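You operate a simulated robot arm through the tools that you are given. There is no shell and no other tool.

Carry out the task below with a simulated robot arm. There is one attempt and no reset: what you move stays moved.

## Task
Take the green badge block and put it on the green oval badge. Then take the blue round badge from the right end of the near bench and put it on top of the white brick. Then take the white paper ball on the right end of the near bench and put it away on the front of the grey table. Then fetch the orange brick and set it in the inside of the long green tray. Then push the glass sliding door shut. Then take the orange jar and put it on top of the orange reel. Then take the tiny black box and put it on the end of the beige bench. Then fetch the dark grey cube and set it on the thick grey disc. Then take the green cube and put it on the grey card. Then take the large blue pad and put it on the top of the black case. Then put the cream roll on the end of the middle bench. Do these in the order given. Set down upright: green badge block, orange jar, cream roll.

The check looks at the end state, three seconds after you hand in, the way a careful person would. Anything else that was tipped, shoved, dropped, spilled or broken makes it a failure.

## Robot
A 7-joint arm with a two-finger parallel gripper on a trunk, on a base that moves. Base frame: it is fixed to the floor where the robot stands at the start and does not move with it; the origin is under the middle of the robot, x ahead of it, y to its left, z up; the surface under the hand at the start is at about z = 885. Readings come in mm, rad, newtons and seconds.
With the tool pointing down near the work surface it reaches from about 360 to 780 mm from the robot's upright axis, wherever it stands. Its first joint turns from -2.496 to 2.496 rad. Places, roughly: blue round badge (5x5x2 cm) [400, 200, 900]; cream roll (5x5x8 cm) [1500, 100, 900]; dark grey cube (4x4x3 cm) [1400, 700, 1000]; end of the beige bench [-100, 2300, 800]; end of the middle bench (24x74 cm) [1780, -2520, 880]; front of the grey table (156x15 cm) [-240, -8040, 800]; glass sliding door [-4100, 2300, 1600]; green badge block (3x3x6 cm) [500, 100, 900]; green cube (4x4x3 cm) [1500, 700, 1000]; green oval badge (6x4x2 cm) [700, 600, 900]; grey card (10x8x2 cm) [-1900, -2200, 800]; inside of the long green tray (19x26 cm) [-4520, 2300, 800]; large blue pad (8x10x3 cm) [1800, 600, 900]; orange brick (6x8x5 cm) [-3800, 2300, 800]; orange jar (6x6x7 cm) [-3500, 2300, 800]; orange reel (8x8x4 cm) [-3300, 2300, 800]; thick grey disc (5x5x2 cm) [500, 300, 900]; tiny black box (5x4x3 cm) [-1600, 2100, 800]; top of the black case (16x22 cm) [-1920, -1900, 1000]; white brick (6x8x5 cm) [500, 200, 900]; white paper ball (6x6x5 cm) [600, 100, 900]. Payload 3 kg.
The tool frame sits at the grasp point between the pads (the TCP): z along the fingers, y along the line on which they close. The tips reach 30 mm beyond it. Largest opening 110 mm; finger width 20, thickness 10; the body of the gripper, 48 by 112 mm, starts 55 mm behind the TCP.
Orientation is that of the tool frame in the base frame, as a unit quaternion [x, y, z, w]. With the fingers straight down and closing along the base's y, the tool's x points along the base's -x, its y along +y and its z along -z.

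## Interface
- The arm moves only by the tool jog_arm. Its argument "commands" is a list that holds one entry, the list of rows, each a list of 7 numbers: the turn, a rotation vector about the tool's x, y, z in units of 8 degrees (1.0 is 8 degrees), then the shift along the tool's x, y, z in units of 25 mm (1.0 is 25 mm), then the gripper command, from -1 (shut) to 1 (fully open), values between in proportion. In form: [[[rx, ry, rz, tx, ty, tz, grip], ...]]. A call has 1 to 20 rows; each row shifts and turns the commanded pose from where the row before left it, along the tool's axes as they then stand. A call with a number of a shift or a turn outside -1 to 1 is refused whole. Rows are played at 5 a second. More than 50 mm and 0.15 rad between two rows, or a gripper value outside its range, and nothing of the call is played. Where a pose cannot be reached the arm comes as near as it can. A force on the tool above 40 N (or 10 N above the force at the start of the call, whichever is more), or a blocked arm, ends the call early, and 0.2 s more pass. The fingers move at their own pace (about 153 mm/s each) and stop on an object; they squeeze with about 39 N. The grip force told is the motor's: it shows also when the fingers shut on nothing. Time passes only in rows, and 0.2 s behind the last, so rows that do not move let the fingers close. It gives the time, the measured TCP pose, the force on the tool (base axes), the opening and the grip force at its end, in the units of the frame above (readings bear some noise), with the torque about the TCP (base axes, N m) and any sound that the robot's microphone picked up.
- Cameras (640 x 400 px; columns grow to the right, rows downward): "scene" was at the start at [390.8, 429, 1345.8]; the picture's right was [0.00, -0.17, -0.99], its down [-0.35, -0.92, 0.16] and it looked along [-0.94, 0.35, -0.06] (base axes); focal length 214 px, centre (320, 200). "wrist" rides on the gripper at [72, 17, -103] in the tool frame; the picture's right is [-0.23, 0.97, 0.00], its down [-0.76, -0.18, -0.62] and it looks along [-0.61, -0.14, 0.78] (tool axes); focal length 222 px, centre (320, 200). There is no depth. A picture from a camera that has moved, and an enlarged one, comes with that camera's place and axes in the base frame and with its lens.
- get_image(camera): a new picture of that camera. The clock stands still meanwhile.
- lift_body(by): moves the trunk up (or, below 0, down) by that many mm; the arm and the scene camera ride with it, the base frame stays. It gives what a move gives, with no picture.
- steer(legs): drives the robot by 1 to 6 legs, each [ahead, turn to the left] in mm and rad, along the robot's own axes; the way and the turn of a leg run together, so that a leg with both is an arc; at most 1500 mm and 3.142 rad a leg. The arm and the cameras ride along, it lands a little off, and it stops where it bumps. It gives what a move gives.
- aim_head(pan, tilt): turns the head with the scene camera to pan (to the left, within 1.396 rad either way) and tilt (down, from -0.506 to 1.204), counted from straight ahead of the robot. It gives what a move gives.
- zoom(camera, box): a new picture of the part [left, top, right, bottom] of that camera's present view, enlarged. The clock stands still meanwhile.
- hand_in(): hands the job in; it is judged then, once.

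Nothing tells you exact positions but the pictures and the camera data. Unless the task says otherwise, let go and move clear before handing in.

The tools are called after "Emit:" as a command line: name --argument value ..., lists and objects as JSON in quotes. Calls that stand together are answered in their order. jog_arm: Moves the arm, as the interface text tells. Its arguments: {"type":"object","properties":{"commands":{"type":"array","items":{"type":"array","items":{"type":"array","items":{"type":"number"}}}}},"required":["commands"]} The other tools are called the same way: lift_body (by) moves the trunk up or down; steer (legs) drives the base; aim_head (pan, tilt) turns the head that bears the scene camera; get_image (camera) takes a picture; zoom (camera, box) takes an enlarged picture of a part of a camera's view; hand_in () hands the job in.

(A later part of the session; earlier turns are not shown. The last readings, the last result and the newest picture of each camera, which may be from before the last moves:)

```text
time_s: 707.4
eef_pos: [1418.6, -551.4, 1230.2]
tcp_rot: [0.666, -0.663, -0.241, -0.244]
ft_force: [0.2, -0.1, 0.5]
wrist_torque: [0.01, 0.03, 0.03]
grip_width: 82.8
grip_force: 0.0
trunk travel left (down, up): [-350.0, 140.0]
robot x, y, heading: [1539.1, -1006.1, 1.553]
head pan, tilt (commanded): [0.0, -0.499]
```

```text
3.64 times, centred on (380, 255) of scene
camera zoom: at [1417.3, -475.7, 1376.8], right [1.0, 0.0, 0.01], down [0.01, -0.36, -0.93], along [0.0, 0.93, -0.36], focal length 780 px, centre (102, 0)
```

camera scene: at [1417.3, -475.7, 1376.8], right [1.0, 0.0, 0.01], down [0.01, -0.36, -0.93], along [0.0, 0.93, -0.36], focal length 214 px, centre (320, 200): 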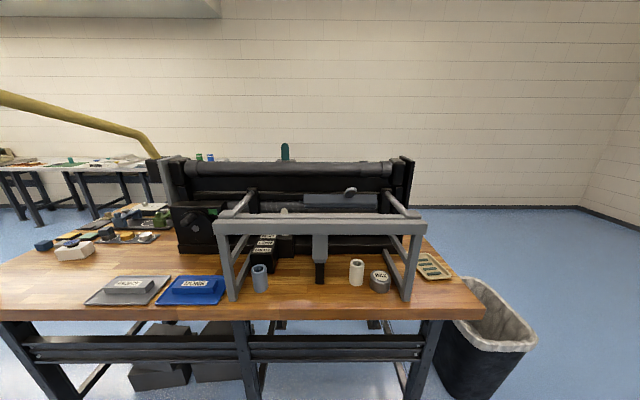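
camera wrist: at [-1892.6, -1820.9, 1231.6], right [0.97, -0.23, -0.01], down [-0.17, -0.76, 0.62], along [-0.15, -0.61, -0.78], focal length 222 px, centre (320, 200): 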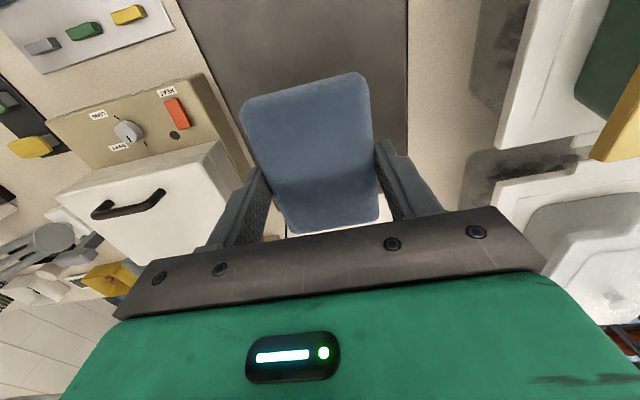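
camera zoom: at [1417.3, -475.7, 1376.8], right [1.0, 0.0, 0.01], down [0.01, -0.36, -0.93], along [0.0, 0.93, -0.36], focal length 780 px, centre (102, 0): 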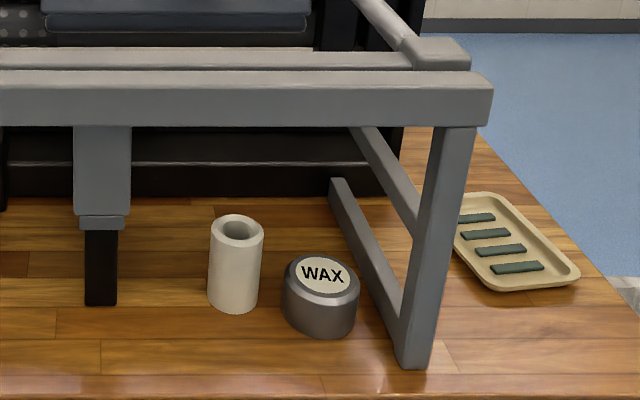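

The cream roll stands at about (1530, 52) under the gantry (beam bottom z ≈ 1103), next to a WAX tin (top ≈ 922). I'll reach it from the front under the beam, with the hand nearly horizontal and gripping its upper part. First I'll set up that hand pose in free space.

Emit:
jog_arm --commands '[[[0, 0, 0, 0.204, -0.342, 0.958, 0.5], [0, 0, 0, 0.204, -0.342, 0.958, 0.5], [0, 0, 0, 0.204, -0.342, 0.958, 0.5], [0, 0, 0, 0.204, -0.342, 0.958, 0.5], [0, 0, 0, 0.204, -0.342, 0.958, 0.5], [0, 0, 0, 0.204, -0.342, 0.958, 0.5], [0, 0, 0, 0.204, -0.342, 0.958, 0.5], [0, 0, 0, 0.204, -0.342, 0.958, 0.5], [0, 0, 0, 0.204, -0.342, 0.958, 0.5], [0, 0, 0, 0.204, -0.342, 0.958, 0.5], [0, 0, 0, 0.204, -0.342, 0.958, 0.5], [0, 0, 0, 0.204, -0.342, 0.958, 0.5], [0, 0, 0, 0.204, -0.342, 0.958, 0.5], [0, -1, 0, 0, 0, 0, 0.5], [0, -1, 0, 0, 0, 0, 0.5], [0, -1, 0, 0, 0, 0, 0.5], [0, -0.75, 0, 0, 0, 0, 0.5], [0, 0, 0, 0, 0, 0, 0.5]]]'

Emit:
get_image --camera "scene"

Emit:
get_image --camera "wrist"

```text
time_s: 711.2
eef_pos: [1493.5, -376.0, 974.1]
tcp_rot: [0.581, -0.577, -0.404, -0.407]
ft_force: [0.1, 0.4, 0.1]
wrist_torque: [0.0, 0.02, -0.03]
grip_width: 82.4
grip_force: 0.1
out of reach, approached as far as the arm can: row 16, 17
trunk travel left (down, up): [-350.0, 140.0]
robot x, y, heading: [1537.7, -1008.3, 1.558]
head pan, tilt (commanded): [0.0, -0.499]
```

```text
taken
camera scene: at [1492.4, -384.2, 1139.0], right [1.0, 0.0, 0.01], down [0.01, 0.15, -0.99], along [0.0, 0.99, 0.15], focal length 214 px, centre (320, 200)
```

scene: 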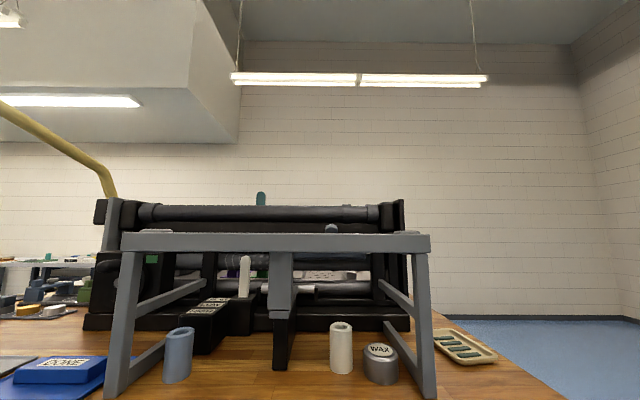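

```text
taken
camera wrist: at [1477.6, -497.6, 942.0], right [-0.98, 0.08, 0.21], down [0.17, -0.33, 0.93], along [0.14, 0.94, 0.3], focal length 222 px, centre (320, 200)
```

wrist: 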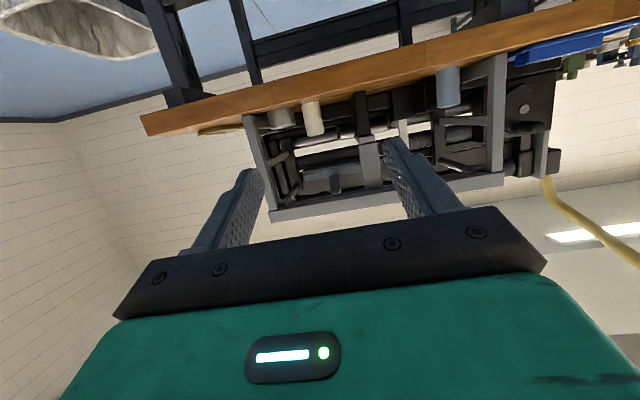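

The tilt is reached but the height is at the arm's limit here; I'll lower the trunk 120 mm and raise the arm relative to it.

Emit:
lift_body --by -120

Emit:
jog_arm --commands '[[[0, 0, 0, -0.9, -0.3, -0.3, 0.5], [0, 0, 0, -0.9, -0.3, -0.3, 0.5], [0, 0, 0, -0.9, -0.3, -0.3, 0.5], [0, 0, 0, -0.9, -0.3, -0.3, 0.5], [0, 0, 0, 0, -0.3, 0, 0.5], [0, 0, 0, 0, 0, 0, 0.5]]]'

```text
time_s: 712.7
eef_pos: [1495.0, -376.3, 855.3]
tcp_rot: [0.58, -0.577, -0.405, -0.408]
ft_force: [0.9, 1.4, -0.2]
wrist_torque: [-0.02, 0.0, -0.01]
grip_width: 82.5
grip_force: 0.0
trunk travel left (down, up): [-230.0, 260.0]
robot x, y, heading: [1537.0, -1008.7, 1.551]
head pan, tilt (commanded): [0.0, -0.499]
```

```text
time_s: 714.1
eef_pos: [1530.2, -374.0, 950.6]
tcp_rot: [0.581, -0.577, -0.405, -0.407]
ft_force: [-0.5, 0.0, 0.8]
wrist_torque: [0.02, -0.01, 0.03]
grip_width: 82.4
grip_force: 0.1
trunk travel left (down, up): [-230.0, 260.0]
robot x, y, heading: [1534.2, -1008.1, 1.559]
head pan, tilt (commanded): [0.0, -0.499]
```

Good. I'll look along the hand at the roll and gantry to refine the geometry.

Emit:
aim_head --pan 0.0 --tilt -0.1

Emit:
get_image --camera "scene"

Emit:
zoom --camera "scene" --box '[220, 120, 460, 270]'

```text
time_s: 715.0
eef_pos: [1531.3, -374.5, 951.0]
tcp_rot: [0.581, -0.578, -0.404, -0.407]
ft_force: [0.2, -0.7, -0.9]
wrist_torque: [0.02, 0.0, 0.02]
grip_width: 82.5
grip_force: 0.0
trunk travel left (down, up): [-230.0, 260.0]
robot x, y, heading: [1535.0, -1007.9, 1.556]
head pan, tilt (commanded): [0.0, -0.099]
```

```text
taken
camera scene: at [1530.2, -374.0, 1079.0], right [1.0, 0.0, 0.01], down [0.01, -0.25, -0.97], along [0.0, 0.97, -0.25], focal length 214 px, centre (320, 200)
```

scene: 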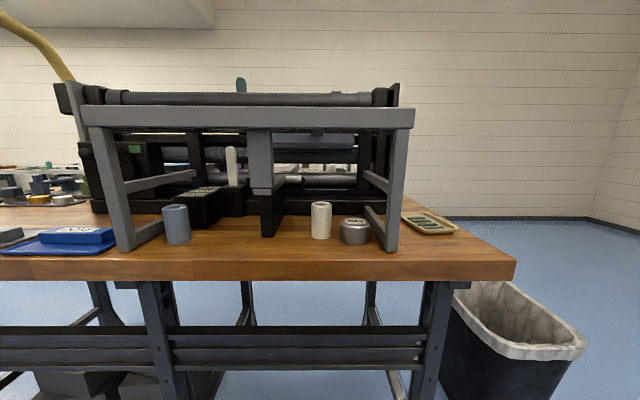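

```text
2.67 times, centred on (340, 195) of scene
camera zoom: at [1530.2, -374.0, 1079.0], right [1.0, 0.0, 0.01], down [0.01, -0.25, -0.97], along [0.0, 0.97, -0.25], focal length 572 px, centre (267, 213)
```

zoom: 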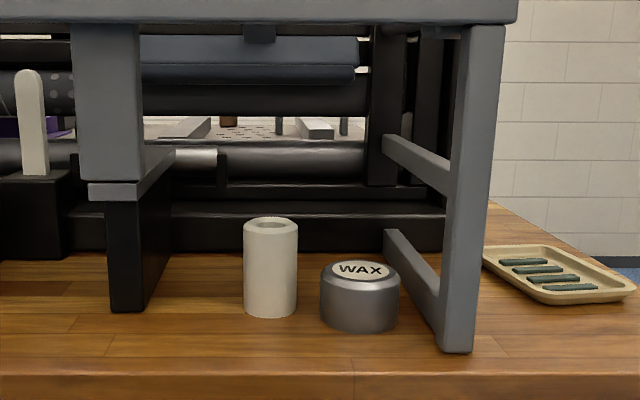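

The roll is centred near (1533, 73), top z ≈ 954; gripping at z ≈ 947 clears the tin. I'll drive forward to a pre-grasp distance and look again.

Emit:
steer --legs '[[320, 0]]'

Emit:
aim_head --pan 0.0 --tilt 0.2

Emit:
get_image --camera "scene"

Emit:
get_image --camera "wrist"

```text
time_s: 717.2
eef_pos: [1538.9, -50.0, 951.2]
tcp_rot: [-0.579, 0.579, 0.403, 0.409]
ft_force: [-0.2, -0.3, 0.5]
wrist_torque: [0.02, 0.02, 0.01]
grip_width: 82.7
grip_force: 0.0
trunk travel left (down, up): [-230.0, 260.0]
robot x, y, heading: [1544.7, -684.1, 1.545]
head pan, tilt (commanded): [0.0, -0.099]
```

```text
time_s: 718.0
eef_pos: [1540.1, -49.0, 952.0]
tcp_rot: [0.58, -0.578, -0.404, -0.408]
ft_force: [0.0, 0.9, -0.6]
wrist_torque: [0.0, 0.03, -0.04]
grip_width: 82.7
grip_force: 0.0
trunk travel left (down, up): [-230.0, 260.0]
robot x, y, heading: [1540.1, -686.1, 1.55]
head pan, tilt (commanded): [0.0, 0.201]
```

```text
taken
camera scene: at [1539.3, -53.1, 1051.9], right [1.0, 0.0, 0.01], down [0.0, -0.52, -0.85], along [0.01, 0.85, -0.52], focal length 214 px, centre (320, 200)
```

scene: 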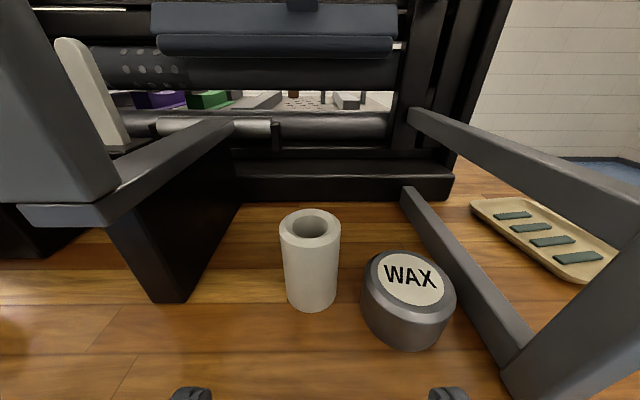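

```text
taken
camera wrist: at [1523.5, -171.0, 918.7], right [-0.97, 0.08, 0.21], down [0.17, -0.33, 0.93], along [0.14, 0.94, 0.3], focal length 222 px, centre (320, 200)
```

wrist: 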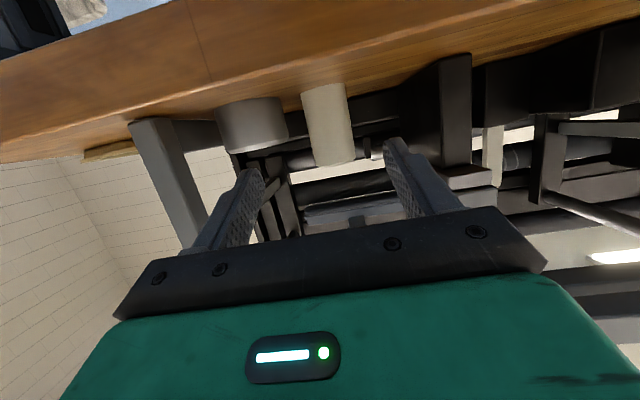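

The roll is at (1533, 71), top z ≈ 955. I'll narrow the opening and advance under the beam in two stages.

Emit:
jog_arm --commands '[[[0, 0, 0, 0, 0.28, 0, 0.25], [0, 0, 0, -0.25, 0, 0.767, 0.25], [0, 0, 0, -0.25, 0, 0.767, 0.25], [0, 0, 0, -0.25, 0, 0.767, 0.25], [0, 0, 0, 0, 0, 0, 0.25]]]'

Emit:
get_image --camera "scene"

Emit:
get_image --camera "wrist"

```text
time_s: 719.2
eef_pos: [1533.1, 11.2, 949.1]
tcp_rot: [0.579, -0.578, -0.404, -0.408]
ft_force: [0.3, -0.3, 0.1]
wrist_torque: [0.0, 0.01, 0.02]
grip_width: 68.7
grip_force: 0.0
trunk travel left (down, up): [-230.0, 260.0]
robot x, y, heading: [1544.9, -683.1, 1.551]
head pan, tilt (commanded): [0.0, 0.201]
```

```text
taken
camera scene: at [1532.5, 7.9, 1049.7], right [1.0, 0.0, 0.01], down [0.0, -0.52, -0.85], along [0.01, 0.85, -0.52], focal length 214 px, centre (320, 200)
```

scene: 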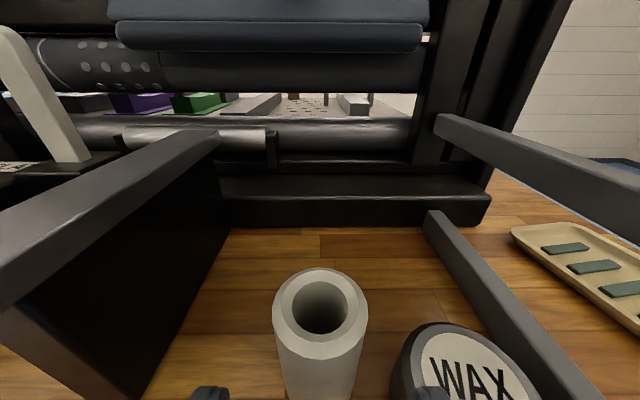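

```text
taken
camera wrist: at [1516.7, -109.9, 916.5], right [-0.97, 0.08, 0.21], down [0.17, -0.33, 0.93], along [0.14, 0.94, 0.31], focal length 222 px, centre (320, 200)
```

wrist: 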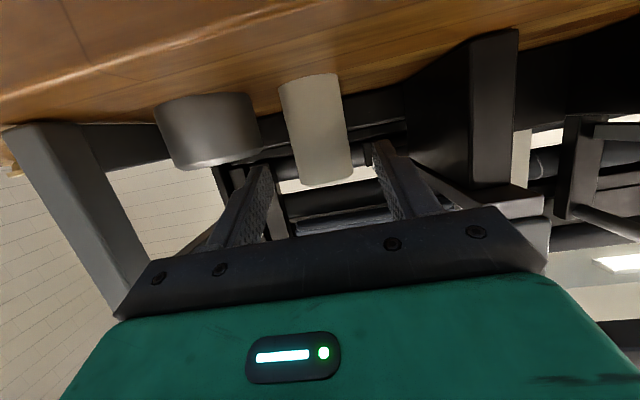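

Well aligned. Advancing the rest so the fingers straddle the roll.

Emit:
jog_arm --commands '[[[0, 0, 0, -0.24, 0, 0.73, 0.25], [0, 0, 0, -0.24, 0, 0.73, 0.25], [0, 0, 0, -0.24, 0, 0.73, 0.25], [0, 0, 0, 0, 0, 0, 0.25]]]'

Emit:
get_image --camera "scene"

Emit:
get_image --camera "wrist"

```text
time_s: 720.2
eef_pos: [1533.6, 69.8, 947.4]
tcp_rot: [0.579, -0.579, -0.403, -0.408]
ft_force: [0.3, -0.6, -0.2]
wrist_torque: [0.02, -0.01, 0.0]
grip_width: 68.8
grip_force: 0.0
trunk travel left (down, up): [-230.0, 260.0]
robot x, y, heading: [1541.2, -683.4, 1.55]
head pan, tilt (commanded): [0.0, 0.201]
```

```text
taken
camera scene: at [1531.8, 65.9, 1047.7], right [1.0, 0.0, 0.01], down [0.0, -0.52, -0.85], along [0.01, 0.85, -0.52], focal length 214 px, centre (320, 200)
```

scene: 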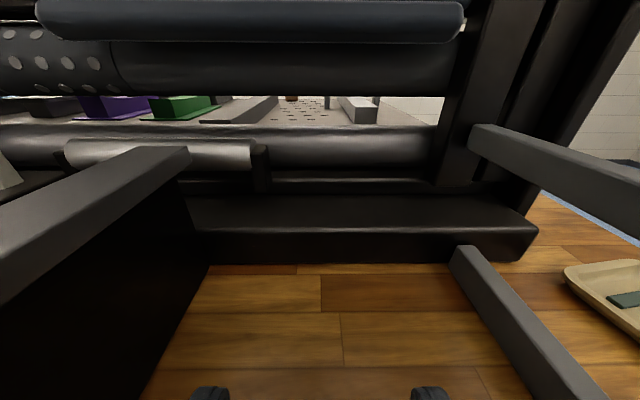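

```text
taken
camera wrist: at [1516.1, -52.0, 914.6], right [-0.97, 0.08, 0.21], down [0.17, -0.33, 0.93], along [0.14, 0.94, 0.3], focal length 222 px, centre (320, 200)
```

wrist: 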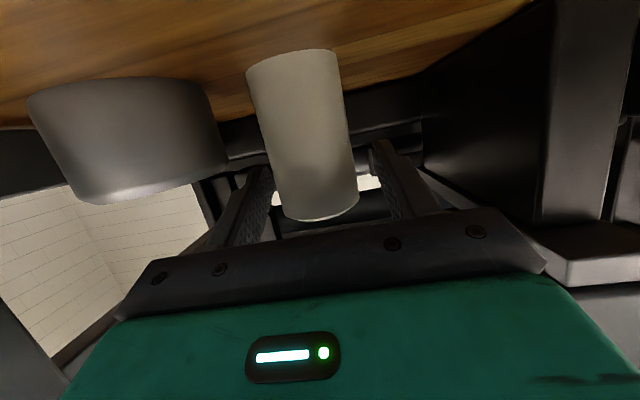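

Emit:
aim_head --pan 0.0 --tilt 0.8

Emit:
get_image --camera "scene"

```text
time_s: 721.2
eef_pos: [1531.6, 67.9, 947.6]
tcp_rot: [0.58, -0.578, -0.404, -0.408]
ft_force: [0.2, -0.8, 0.4]
wrist_torque: [-0.03, -0.02, -0.01]
grip_width: 68.8
grip_force: 0.1
trunk travel left (down, up): [-230.0, 260.0]
robot x, y, heading: [1540.2, -679.8, 1.547]
head pan, tilt (commanded): [0.0, 0.799]
```

```text
taken
camera scene: at [1532.0, 35.6, 1001.7], right [1.0, 0.0, 0.01], down [0.0, -0.91, -0.41], along [0.01, 0.41, -0.91], focal length 214 px, centre (320, 200)
```

scene: 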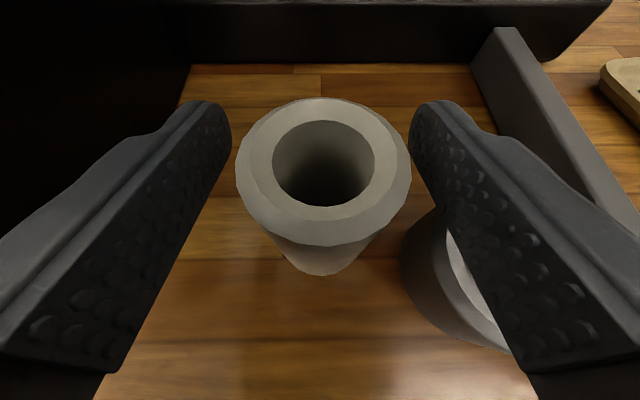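

The roll sits centred between the finger pads. Closing.

Emit:
jog_arm --commands '[[[0, 0, 0, 0, 0, 0, 0.0], [0, 0, 0, 0, 0, 0, -1], [0, 0, 0, 0, 0, 0, -1], [0, 0, 0, 0, 0, 0, -1], [0, 0, 0, 0, 0, 0, -1]]]'

Emit:
get_image --camera "scene"

```text
time_s: 722.4
eef_pos: [1532.2, 68.0, 946.5]
tcp_rot: [0.579, -0.578, -0.404, -0.408]
ft_force: [-0.9, 0.5, 1.9]
wrist_torque: [0.05, 0.08, 0.01]
grip_width: 40.0
grip_force: 39.0
trunk travel left (down, up): [-230.0, 260.0]
robot x, y, heading: [1542.0, -684.1, 1.548]
head pan, tilt (commanded): [0.0, 0.799]
```

```text
taken
camera scene: at [1532.0, 35.6, 1001.7], right [1.0, 0.0, 0.01], down [0.0, -0.91, -0.41], along [0.01, 0.41, -0.91], focal length 214 px, centre (320, 200)
```

scene: 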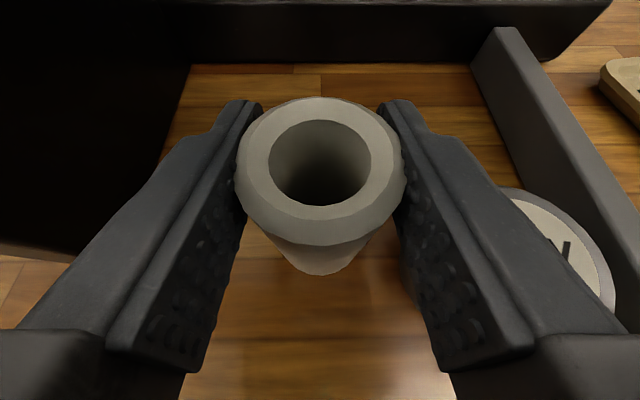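

Gripped (40 mm). I'll lift 15 mm vertically and then withdraw straight back under the beam.

Emit:
jog_arm --commands '[[[0, 0, 0, -0.28, 0, -0.1, -1], [0, 0, 0, -0.28, 0, -0.1, -1], [0, 0, 0, 0, 0, 0, -1]]]'

Emit:
get_image --camera "scene"

Emit:
get_image --camera "wrist"

```text
time_s: 723.2
eef_pos: [1532.7, 68.4, 961.8]
tcp_rot: [0.58, -0.579, -0.403, -0.407]
ft_force: [0.0, -0.8, -0.3]
wrist_torque: [0.02, 0.04, 0.0]
grip_width: 40.1
grip_force: 39.1
trunk travel left (down, up): [-230.0, 260.0]
robot x, y, heading: [1544.3, -682.4, 1.548]
head pan, tilt (commanded): [0.0, 0.799]
```

```text
taken
camera scene: at [1531.9, 35.4, 1016.1], right [1.0, 0.0, 0.01], down [0.0, -0.91, -0.41], along [0.01, 0.41, -0.91], focal length 214 px, centre (320, 200)
```

scene: 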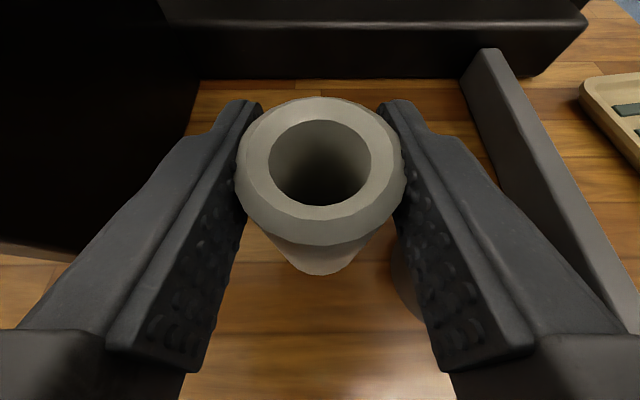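

```text
taken
camera wrist: at [1516.0, -52.5, 929.3], right [-0.97, 0.08, 0.21], down [0.17, -0.33, 0.93], along [0.14, 0.94, 0.3], focal length 222 px, centre (320, 200)
```

wrist: 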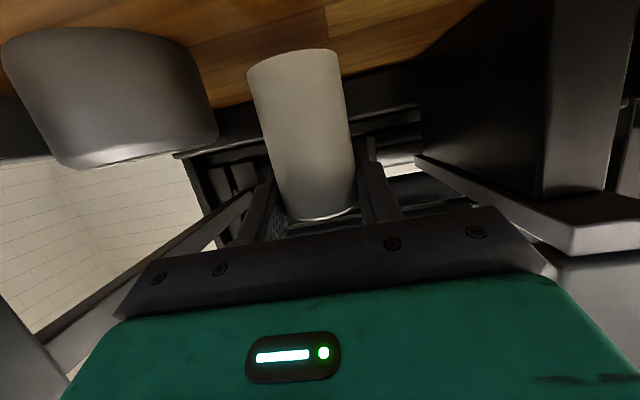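

Emit:
jog_arm --commands '[[[0, 0, 0, 0.29, 0, -0.8, -1], [0, 0, 0, 0.29, 0, -0.8, -1], [0, 0, 0, 0.29, 0, -0.8, -1], [0, 0, 0, 0.29, 0, -0.8, -1], [0, 0, 0, 0.29, 0, -0.8, -1], [0, 0, 0, 0.29, 0, -0.8, -1], [0, 0, 0, 0.29, 0, -0.8, -1], [0, 0, 0, 0, 0, 0, -1]]]'

Emit:
steer --legs '[[-350, 0]]'

Emit:
aim_head --pan 0.0 --tilt 0.0

Emit:
get_image --camera "scene"

Emit:
get_image --camera "wrist"

```text
time_s: 725.0
eef_pos: [1533.0, -56.2, 964.7]
tcp_rot: [0.58, -0.579, -0.403, -0.408]
ft_force: [0.8, -0.7, -0.9]
wrist_torque: [0.01, 0.02, -0.03]
grip_width: 40.2
grip_force: 39.1
out of reach, approached as far as the arm can: row 7
trunk travel left (down, up): [-230.0, 260.0]
robot x, y, heading: [1542.7, -686.8, 1.547]
head pan, tilt (commanded): [0.0, 0.799]
```

```text
time_s: 727.2
eef_pos: [1524.6, -409.3, 963.5]
tcp_rot: [0.58, -0.578, -0.404, -0.408]
ft_force: [-0.1, -0.3, -0.5]
wrist_torque: [0.01, -0.01, 0.01]
grip_width: 40.2
grip_force: 39.2
trunk travel left (down, up): [-230.0, 260.0]
robot x, y, heading: [1530.1, -1034.9, 1.553]
head pan, tilt (commanded): [0.0, 0.799]
```

```text
time_s: 728.4
eef_pos: [1524.7, -408.5, 965.0]
tcp_rot: [0.58, -0.578, -0.404, -0.408]
ft_force: [0.2, -0.2, -0.4]
wrist_torque: [-0.04, 0.0, 0.0]
grip_width: 40.2
grip_force: 38.6
trunk travel left (down, up): [-230.0, 260.0]
robot x, y, heading: [1529.4, -1032.4, 1.546]
head pan, tilt (commanded): [0.0, 0.0]
```

```text
taken
camera scene: at [1524.2, -409.3, 1083.6], right [1.0, 0.0, 0.01], down [0.01, -0.34, -0.94], along [0.0, 0.94, -0.34], focal length 214 px, centre (320, 200)
```

scene: 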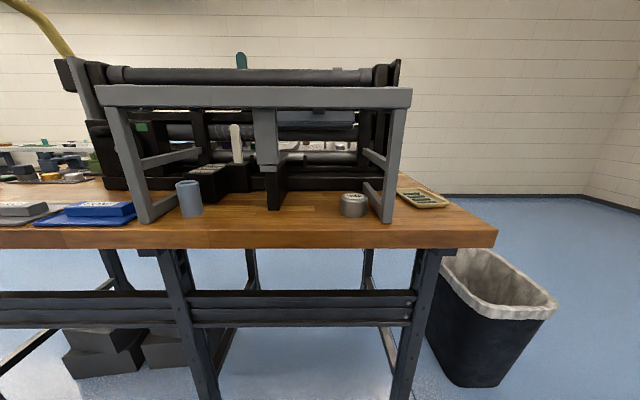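

```text
taken
camera wrist: at [1508.7, -530.6, 932.2], right [-0.97, 0.08, 0.21], down [0.17, -0.33, 0.93], along [0.14, 0.94, 0.3], focal length 222 px, centre (320, 200)
```

wrist: 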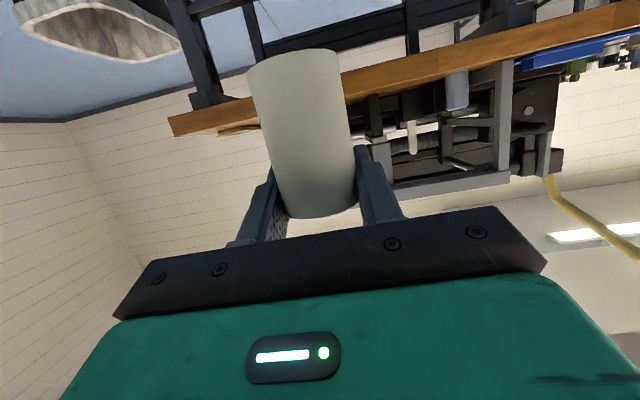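

The cream roll is out and upright. I'll raise the trunk a bit, then drive to the end of the middle bench at about (1780, −2520).

Emit:
lift_body --by 150

Emit:
steer --legs '[[0, -1.55], [250, 0], [0, -1.571]]'

Emit:
get_image --camera "scene"

```text
time_s: 730.1
eef_pos: [1524.9, -408.6, 1114.1]
tcp_rot: [0.58, -0.579, -0.404, -0.407]
ft_force: [-0.8, -0.4, -0.6]
wrist_torque: [-0.02, 0.01, -0.02]
grip_width: 40.2
grip_force: 38.8
trunk travel left (down, up): [-380.0, 110.0]
robot x, y, heading: [1534.9, -1037.1, 1.547]
head pan, tilt (commanded): [0.0, 0.0]
```

```text
time_s: 733.3
eef_pos: [2104.9, -773.0, 1115.8]
tcp_rot: [-0.167, 0.801, 0.115, 0.563]
ft_force: [0.2, -0.8, -0.6]
wrist_torque: [0.02, 0.01, 0.05]
grip_width: 40.1
grip_force: 39.2
trunk travel left (down, up): [-380.0, 110.0]
robot x, y, heading: [1517.6, -989.5, 0.364]
head pan, tilt (commanded): [0.0, 0.0]
stopped in leg 1: the robot was blocked; the commanded pose is now the measured one
```

```text
taken
camera scene: at [2104.6, -773.7, 1234.8], right [0.4, -0.92, 0.0], down [-0.31, -0.14, -0.94], along [0.86, 0.37, -0.34], focal length 214 px, centre (320, 200)
```

scene: 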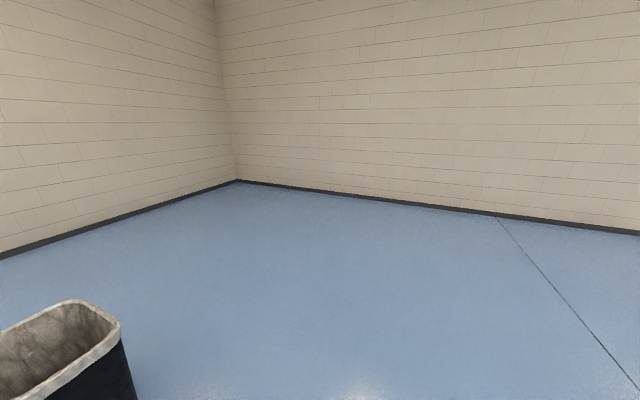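

The turn stopped early again. I'll look back at the base to see what it meets here.

Emit:
aim_head --pan 0.0 --tilt 1.1

Emit:
get_image --camera "scene"

Emit:
aim_head --pan -1.1 --tilt 0.9

Emit:
get_image --camera "scene"

Emit:
aim_head --pan 1.1 --tilt 0.9

Emit:
get_image --camera "scene"

```text
time_s: 734.6
eef_pos: [2105.0, -771.9, 1116.2]
tcp_rot: [-0.168, 0.802, 0.115, 0.562]
ft_force: [0.8, -0.2, -0.6]
wrist_torque: [-0.03, 0.02, 0.0]
grip_width: 40.2
grip_force: 38.5
trunk travel left (down, up): [-380.0, 110.0]
robot x, y, heading: [1513.4, -995.7, 0.358]
head pan, tilt (commanded): [0.0, 1.1]
```

```text
taken
camera scene: at [2051.9, -795.6, 1155.5], right [0.4, -0.92, 0.01], down [-0.91, -0.4, -0.12], along [0.12, 0.04, -0.99], focal length 214 px, centre (320, 200)
```

scene: 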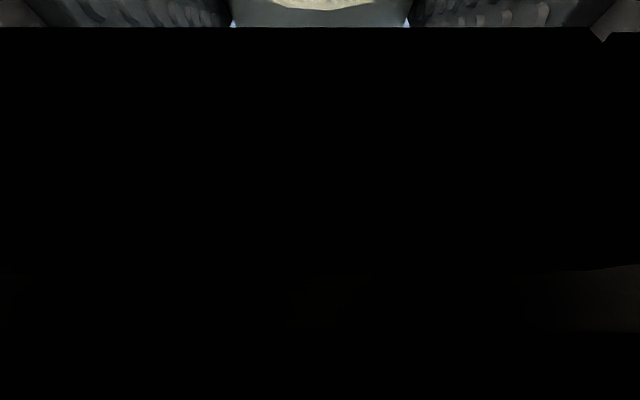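

```text
time_s: 735.9
eef_pos: [2103.7, -773.1, 1116.0]
tcp_rot: [-0.169, 0.801, 0.115, 0.563]
ft_force: [0.0, 0.2, -1.1]
wrist_torque: [0.0, 0.02, 0.05]
grip_width: 40.2
grip_force: 39.1
trunk travel left (down, up): [-380.0, 110.0]
robot x, y, heading: [1517.2, -992.3, 0.358]
head pan, tilt (commanded): [-1.1, 0.901]
```

```text
taken
camera scene: at [2058.2, -866.1, 1178.7], right [-0.59, -0.75, 0.31], down [-0.78, 0.42, -0.47], along [0.22, -0.51, -0.83], focal length 214 px, centre (320, 200)
```

scene: 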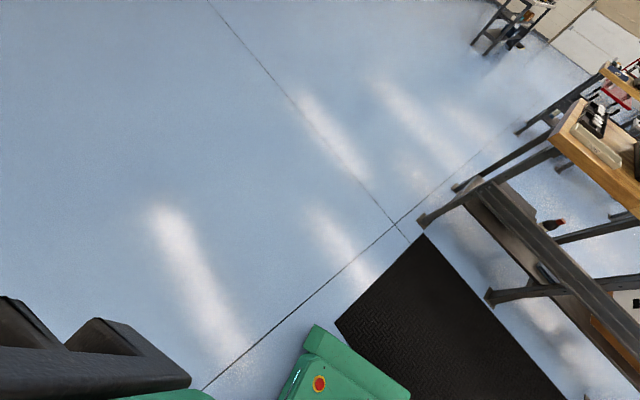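

```text
time_s: 738.0
eef_pos: [2105.4, -773.0, 1114.9]
tcp_rot: [-0.168, 0.801, 0.115, 0.563]
ft_force: [-0.9, 0.4, -0.2]
wrist_torque: [-0.01, -0.05, -0.01]
grip_width: 40.2
grip_force: 39.3
trunk travel left (down, up): [-380.0, 110.0]
robot x, y, heading: [1518.2, -990.6, 0.362]
head pan, tilt (commanded): [1.1, 0.901]
```

```text
taken
camera scene: at [2004.4, -742.9, 1178.0], right [0.95, -0.08, -0.3], down [-0.22, -0.86, -0.46], along [-0.22, 0.5, -0.84], focal length 214 px, centre (320, 200)
```

scene: 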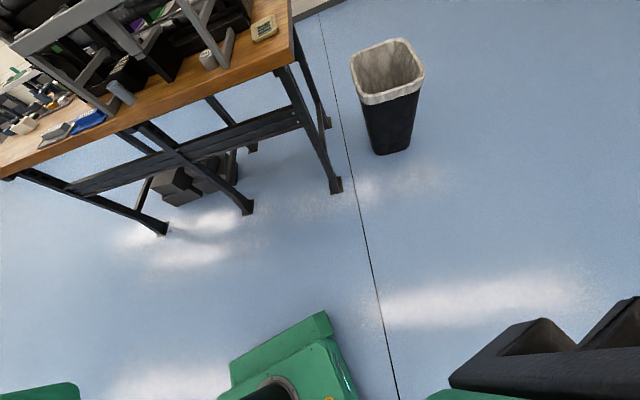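

The base was touching the edge of the black floor mat (x 260–1760, y −2130…−1220); mats act as obstacles. I'll drive forward away from it, swing wide around on the east side and approach the middle bench from its end.

Emit:
aim_head --pan 0.0 --tilt 0.0

Emit:
steer --legs '[[450, 0]]'

Emit:
steer --legs '[[0, -0.2], [900, 0]]'

Emit:
steer --legs '[[0, -0.9], [0, -0.83]]'

Emit:
get_image --camera "scene"

```text
time_s: 739.3
eef_pos: [2104.4, -773.1, 1115.2]
tcp_rot: [-0.169, 0.801, 0.115, 0.562]
ft_force: [-0.5, 0.4, -0.6]
wrist_torque: [-0.01, 0.01, 0.03]
grip_width: 40.0
grip_force: 38.8
trunk travel left (down, up): [-380.0, 110.0]
robot x, y, heading: [1514.7, -994.1, 0.361]
head pan, tilt (commanded): [0.0, 0.0]
```

```text
time_s: 742.0
eef_pos: [2520.7, -610.5, 1115.4]
tcp_rot: [-0.17, 0.8, 0.116, 0.563]
ft_force: [-0.4, 0.0, -0.3]
wrist_torque: [0.01, 0.04, -0.04]
grip_width: 40.2
grip_force: 39.3
trunk travel left (down, up): [-380.0, 110.0]
robot x, y, heading: [1936.2, -831.3, 0.368]
head pan, tilt (commanded): [0.0, 0.0]
```

```text
time_s: 747.6
eef_pos: [3450.1, -552.7, 1116.0]
tcp_rot: [-0.101, 0.812, 0.067, 0.571]
ft_force: [0.2, -0.2, -0.3]
wrist_torque: [0.0, -0.03, 0.01]
grip_width: 39.8
grip_force: 39.2
trunk travel left (down, up): [-380.0, 110.0]
robot x, y, heading: [2831.2, -670.8, 0.19]
head pan, tilt (commanded): [0.0, 0.0]
```

```text
time_s: 751.3
eef_pos: [3206.7, -1174.3, 1117.5]
tcp_rot: [0.347, 0.742, -0.246, 0.519]
ft_force: [-1.6, -0.6, -1.3]
wrist_torque: [-0.01, -0.1, 0.1]
grip_width: 40.2
grip_force: 39.1
trunk travel left (down, up): [-380.0, 110.0]
robot x, y, heading: [2863.9, -643.1, -0.945]
head pan, tilt (commanded): [0.0, 0.0]
stopped in leg 2: the robot was blocked; the commanded pose is now the measured one
```

```text
taken
camera scene: at [3206.9, -1174.1, 1236.5], right [-0.77, -0.64, 0.0], down [-0.22, 0.26, -0.94], along [0.6, -0.72, -0.34], focal length 214 px, centre (320, 200)
```

scene: 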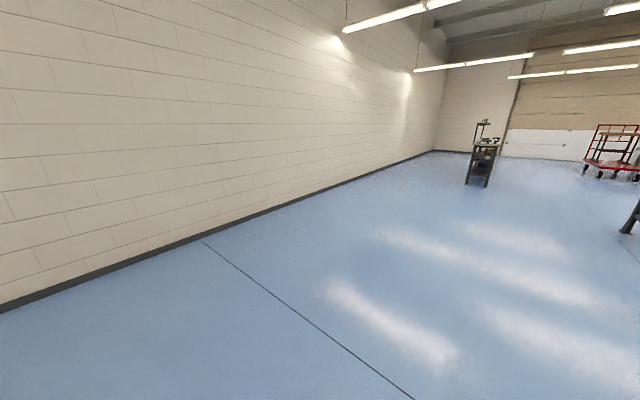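

Blocked in open floor as well, so these stops are just a quirk of the turning with the arm out. I'll continue in smaller turns.

Emit:
steer --legs '[[0, -0.62]]'

Emit:
get_image --camera "scene"

```text
time_s: 753.5
eef_pos: [2827.8, -1273.9, 1117.7]
tcp_rot: [0.56, 0.598, -0.394, 0.417]
ft_force: [0.2, 0.7, 0.2]
wrist_torque: [-0.01, 0.01, 0.0]
grip_width: 40.2
grip_force: 39.3
trunk travel left (down, up): [-380.0, 110.0]
robot x, y, heading: [2892.5, -642.1, -1.568]
head pan, tilt (commanded): [0.0, 0.0]
```

```text
taken
camera scene: at [2828.6, -1273.1, 1236.1], right [-1.0, -0.06, 0.01], down [-0.03, 0.34, -0.94], along [0.06, -0.94, -0.34], focal length 214 px, centre (320, 200)
```

scene: 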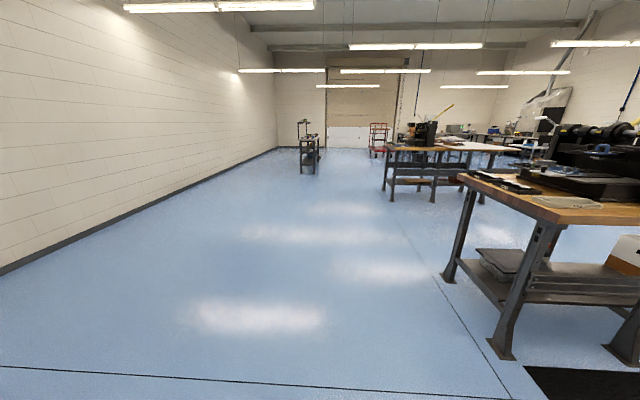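

Emit:
zoom --camera "scene" --box '[420, 120, 640, 260]'

```text
2.86 times, centred on (530, 190) of scene
camera zoom: at [2828.6, -1273.1, 1236.1], right [-1.0, -0.06, 0.01], down [-0.03, 0.34, -0.94], along [0.06, -0.94, -0.34], focal length 613 px, centre (-280, 229)
```

zoom: 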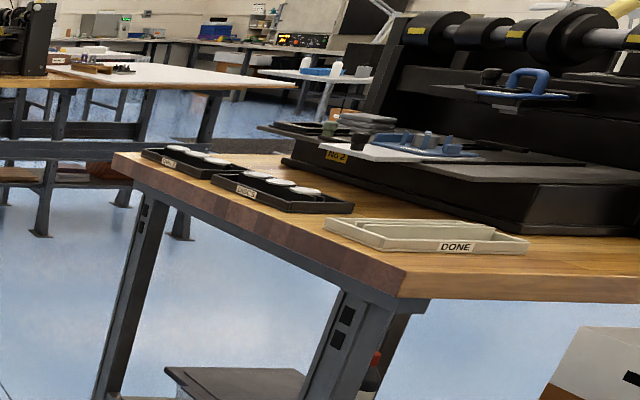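

The bench end holds a DONE tray and two black trays, with free wood between them. I'll drive south along its end and turn to face it.

Emit:
steer --legs '[[1500, 0], [280, 0]]'

Emit:
steer --legs '[[0, -0.78]]'

Emit:
steer --legs '[[0, -0.78]]'

Emit:
get_image --camera "scene"

```text
time_s: 762.6
eef_pos: [2792.3, -3087.9, 1118.5]
tcp_rot: [0.566, 0.592, -0.399, 0.413]
ft_force: [-0.2, 0.2, -1.3]
wrist_torque: [0.0, 0.03, -0.03]
grip_width: 40.0
grip_force: 38.9
trunk travel left (down, up): [-380.0, 110.0]
robot x, y, heading: [2869.8, -2460.4, -1.589]
head pan, tilt (commanded): [0.0, 0.0]
```

```text
time_s: 765.2
eef_pos: [2368.4, -2845.5, 1118.1]
tcp_rot: [0.75, 0.328, -0.527, 0.227]
ft_force: [-0.3, -0.4, -0.6]
wrist_torque: [0.01, 0.02, 0.02]
grip_width: 39.9
grip_force: 39.1
trunk travel left (down, up): [-380.0, 110.0]
robot x, y, heading: [2894.9, -2480.1, -2.385]
head pan, tilt (commanded): [0.0, 0.0]
```

```text
time_s: 767.7
eef_pos: [2264.8, -2364.4, 1117.1]
tcp_rot: [0.819, 0.012, -0.574, 0.006]
ft_force: [-0.2, -0.8, -1.6]
wrist_torque: [-0.03, -0.01, -0.01]
grip_width: 40.3
grip_force: 38.6
trunk travel left (down, up): [-380.0, 110.0]
robot x, y, heading: [2892.4, -2516.6, 3.114]
head pan, tilt (commanded): [0.0, 0.0]
```

```text
taken
camera scene: at [2264.4, -2365.4, 1237.3], right [-0.03, 1.0, 0.01], down [0.34, 0.01, -0.94], along [-0.94, -0.02, -0.34], focal length 214 px, centre (320, 200)
```

scene: 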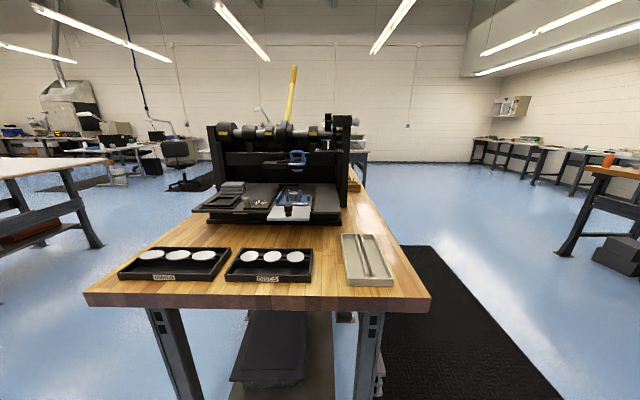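

A clear view: there's an ~87 mm free lane between the "DISCS" tray and the cream tray. I'll place the roll there, around (1790, −2353). Driving 400 mm closer.

Emit:
steer --legs '[[400, 0]]'

Emit:
aim_head --pan 0.0 --tilt 0.5

Emit:
get_image --camera "scene"

```text
time_s: 770.2
eef_pos: [1858.1, -2359.2, 1120.2]
tcp_rot: [0.818, 0.013, -0.575, 0.006]
ft_force: [0.4, -0.2, -0.7]
wrist_torque: [0.02, 0.01, -0.02]
grip_width: 40.1
grip_force: 38.9
trunk travel left (down, up): [-380.0, 110.0]
robot x, y, heading: [2481.4, -2504.9, 3.122]
head pan, tilt (commanded): [0.0, 0.0]
```

```text
time_s: 771.1
eef_pos: [1857.9, -2358.2, 1118.4]
tcp_rot: [0.819, 0.015, -0.574, 0.007]
ft_force: [-0.1, 0.0, -1.0]
wrist_torque: [0.01, -0.03, 0.04]
grip_width: 40.3
grip_force: 38.8
trunk travel left (down, up): [-380.0, 110.0]
robot x, y, heading: [2482.5, -2504.7, 3.126]
head pan, tilt (commanded): [0.0, 0.499]
```

```text
taken
camera scene: at [1873.1, -2358.5, 1195.0], right [-0.03, 1.0, 0.01], down [0.75, 0.03, -0.66], along [-0.66, -0.02, -0.75], focal length 214 px, centre (320, 200)
```

scene: 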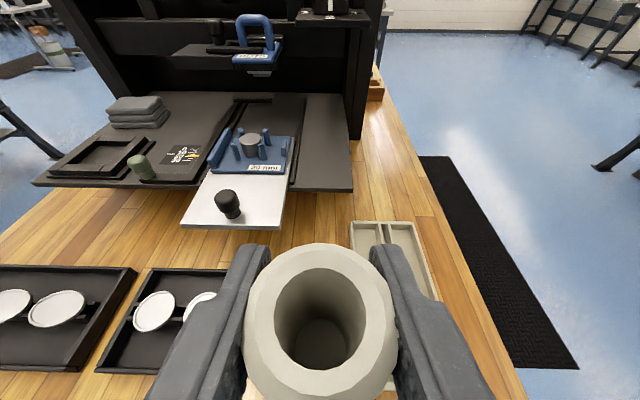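

The lane centre is about y = −2356 at x ≈ 1790. I'll advance 68 mm, then lower with the trunk.

Emit:
jog_arm --commands '[[[0, 0, 0, -0.31, -0.054, 0.853, -1], [0, 0, 0, -0.31, -0.054, 0.853, -1], [0, 0, 0, -0.31, -0.054, 0.853, -1], [0, 0, 0, 0, 0, 0, -1]]]'

Emit:
lift_body --by -120

Emit:
aim_head --pan 0.0 --tilt 0.8

Emit:
get_image --camera "scene"

Emit:
get_image --camera "wrist"

```text
time_s: 772.1
eef_pos: [1790.6, -2357.1, 1120.4]
tcp_rot: [0.818, 0.015, -0.575, 0.007]
ft_force: [-0.8, 0.1, -1.4]
wrist_torque: [0.0, 0.02, -0.01]
grip_width: 40.1
grip_force: 38.7
trunk travel left (down, up): [-380.0, 110.0]
robot x, y, heading: [2484.5, -2505.9, 3.12]
head pan, tilt (commanded): [0.0, 0.499]
```

```text
time_s: 773.6
eef_pos: [1790.6, -2358.9, 1000.5]
tcp_rot: [0.818, 0.014, -0.574, 0.006]
ft_force: [-0.4, -0.2, -0.4]
wrist_torque: [0.02, 0.07, 0.0]
grip_width: 40.0
grip_force: 39.2
trunk travel left (down, up): [-260.0, 230.0]
robot x, y, heading: [2485.1, -2506.1, 3.123]
head pan, tilt (commanded): [0.0, 0.499]
```

```text
time_s: 774.4
eef_pos: [1790.9, -2357.6, 1000.3]
tcp_rot: [0.819, 0.015, -0.574, 0.007]
ft_force: [0.1, 0.1, -1.2]
wrist_torque: [0.02, 0.02, -0.03]
grip_width: 40.1
grip_force: 39.1
trunk travel left (down, up): [-260.0, 230.0]
robot x, y, heading: [2486.2, -2506.9, 3.123]
head pan, tilt (commanded): [0.0, 0.799]
```

```text
taken
camera scene: at [1824.0, -2356.7, 1054.7], right [-0.03, 1.0, 0.01], down [0.91, 0.03, -0.41], along [-0.41, -0.01, -0.91], focal length 214 px, centre (320, 200)
```

scene: 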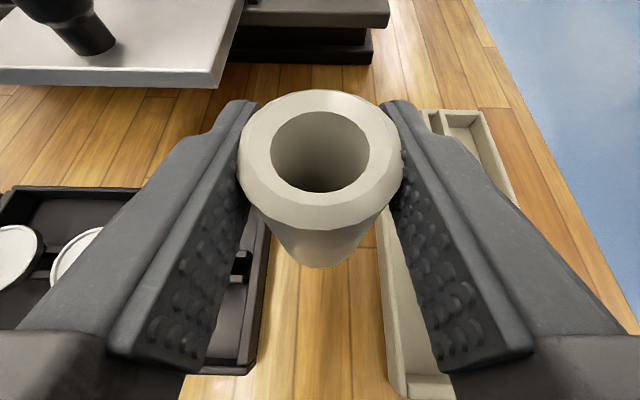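

```text
taken
camera wrist: at [1913.7, -2369.8, 967.7], right [-0.05, -0.98, 0.21], down [0.32, 0.18, 0.93], along [-0.95, 0.11, 0.3], focal length 222 px, centre (320, 200)
```

wrist: 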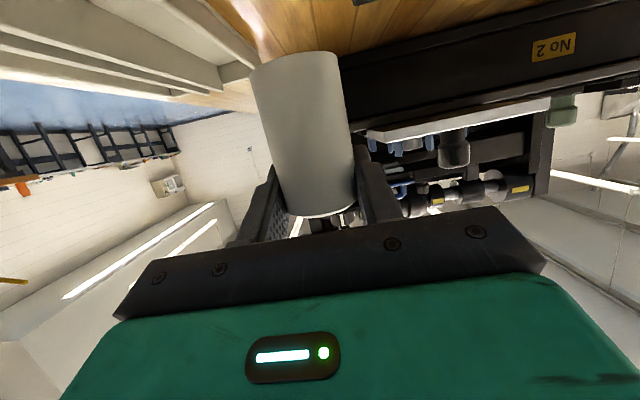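

The roll is centred over the lane. Lower the trunk 45 mm more, then finish with small guarded arm steps.

Emit:
lift_body --by -45

Emit:
get_image --camera "scene"

Emit:
jog_arm --commands '[[[0, 0, 0, 0.12, 0, 0.044, -1], [0, 0, 0, 0.08, 0, 0.029, -1], [0, 0, 0, 0, 0, 0, -1]]]'

Emit:
jog_arm --commands '[[[0, 0, 0, 0.08, 0, 0.029, -1], [0, 0, 0, 0, 0, 0, -1]]]'

```text
time_s: 775.3
eef_pos: [1792.0, -2357.7, 955.1]
tcp_rot: [0.819, 0.015, -0.574, 0.007]
ft_force: [-0.3, -0.2, -1.1]
wrist_torque: [0.02, -0.01, 0.01]
grip_width: 40.0
grip_force: 38.9
trunk travel left (down, up): [-215.0, 275.0]
robot x, y, heading: [2484.2, -2504.1, 3.122]
head pan, tilt (commanded): [0.0, 0.799]
```

```text
taken
camera scene: at [1824.2, -2356.7, 1009.7], right [-0.03, 1.0, 0.01], down [0.91, 0.03, -0.41], along [-0.41, -0.01, -0.91], focal length 214 px, centre (320, 200)
```

scene: 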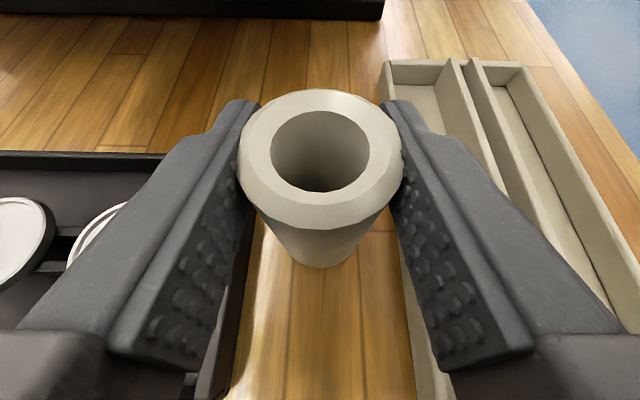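

```text
time_s: 776.1
eef_pos: [1790.1, -2357.1, 949.7]
tcp_rot: [0.818, 0.015, -0.575, 0.008]
ft_force: [-1.1, 0.3, -0.6]
wrist_torque: [-0.03, -0.01, 0.0]
grip_width: 40.0
grip_force: 38.5
trunk travel left (down, up): [-215.0, 275.0]
robot x, y, heading: [2484.3, -2503.9, 3.118]
head pan, tilt (commanded): [0.0, 0.799]
```

```text
time_s: 776.7
eef_pos: [1790.5, -2356.3, 947.0]
tcp_rot: [0.818, 0.014, -0.575, 0.007]
ft_force: [0.5, 0.5, -0.6]
wrist_torque: [0.01, -0.03, 0.02]
grip_width: 40.1
grip_force: 38.8
trunk travel left (down, up): [-215.0, 275.0]
robot x, y, heading: [2482.9, -2507.6, 3.124]
head pan, tilt (commanded): [0.0, 0.799]
```

Emit:
jog_arm --commands '[[[0, 0, 0, 0.08, 0, 0.029, -1], [0, 0, 0, 0, 0, 0, -1]]]'

Emit:
jog_arm --commands '[[[0, 0, 0, 0.08, 0, 0.029, -1], [0, 0, 0, 0, 0, 0, -1]]]'

Emit:
jog_arm --commands '[[[0, 0, 0, 0.06, 0, 0.022, -1], [0, 0, 0, 0, 0, 0, -1]]]'

Emit:
jog_arm --commands '[[[0, 0, 0, 0.06, 0, 0.022, -1], [0, 0, 0, 0, 0, 0, -1]]]'

```text
time_s: 777.3
eef_pos: [1789.8, -2358.3, 947.1]
tcp_rot: [0.818, 0.014, -0.575, 0.006]
ft_force: [1.2, 0.6, 13.6]
wrist_torque: [-0.15, -0.29, 0.01]
grip_width: 40.3
grip_force: 39.0
trunk travel left (down, up): [-215.0, 275.0]
robot x, y, heading: [2480.8, -2504.6, 3.124]
head pan, tilt (commanded): [0.0, 0.799]
```

```text
time_s: 777.9
eef_pos: [1790.6, -2356.7, 946.1]
tcp_rot: [0.818, 0.016, -0.576, 0.008]
ft_force: [-7.4, 1.7, 27.6]
wrist_torque: [-0.08, 0.1, 0.01]
grip_width: 40.5
grip_force: 39.2
trunk travel left (down, up): [-215.0, 275.0]
robot x, y, heading: [2479.3, -2504.3, 3.125]
head pan, tilt (commanded): [0.0, 0.799]
```

```text
time_s: 778.5
eef_pos: [1791.7, -2357.5, 943.4]
tcp_rot: [0.818, 0.015, -0.575, 0.007]
ft_force: [-3.1, 0.9, 28.5]
wrist_torque: [-0.2, 0.14, 0.01]
grip_width: 40.2
grip_force: 38.7
trunk travel left (down, up): [-215.0, 275.0]
robot x, y, heading: [2487.2, -2509.7, 3.123]
head pan, tilt (commanded): [0.0, 0.799]
```

```text
time_s: 779.1
eef_pos: [1792.4, -2356.7, 940.1]
tcp_rot: [0.818, 0.015, -0.574, 0.007]
ft_force: [2.3, 0.5, 22.2]
wrist_torque: [-0.19, -0.12, 0.04]
grip_width: 40.3
grip_force: 38.7
trunk travel left (down, up): [-215.0, 275.0]
robot x, y, heading: [2484.1, -2509.2, 3.116]
head pan, tilt (commanded): [0.0, 0.799]
```

It touched at z ≈ 947 and the fingers slid a few mm along the roll. I'll check that it's still upright before releasing.

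Emit:
jog_arm --commands '[[[0, 0, 0, -0.04, 0, -0.015, -1], [0, 0, 0, 0, 0, 0, -1]]]'

Emit:
get_image --camera "scene"

Emit:
get_image --camera "wrist"

```text
time_s: 779.7
eef_pos: [1791.0, -2357.1, 940.8]
tcp_rot: [0.819, 0.015, -0.573, 0.008]
ft_force: [4.0, 1.2, 10.1]
wrist_torque: [-0.03, -0.37, 0.06]
grip_width: 39.6
grip_force: 39.4
trunk travel left (down, up): [-215.0, 275.0]
robot x, y, heading: [2486.9, -2505.9, 3.123]
head pan, tilt (commanded): [0.0, 0.799]
```

```text
taken
camera scene: at [1824.5, -2356.8, 995.2], right [-0.03, 1.0, 0.01], down [0.91, 0.03, -0.41], along [-0.41, -0.01, -0.91], focal length 214 px, centre (320, 200)
```

scene: 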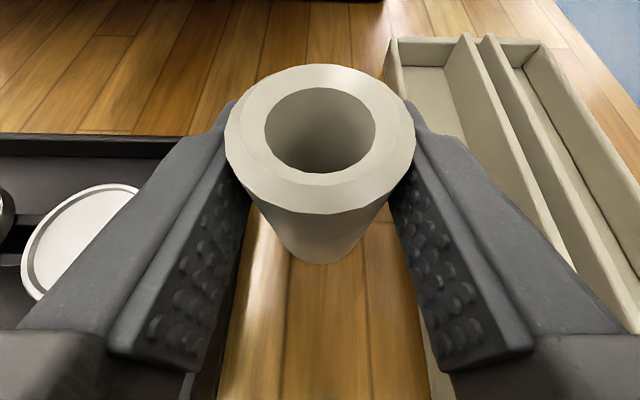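

```text
taken
camera wrist: at [1914.3, -2370.0, 908.4], right [-0.05, -0.98, 0.21], down [0.32, 0.18, 0.93], along [-0.95, 0.11, 0.3], focal length 222 px, centre (320, 200)
```

wrist: 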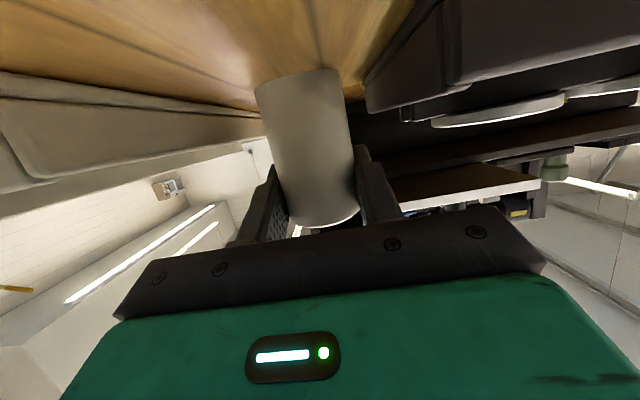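

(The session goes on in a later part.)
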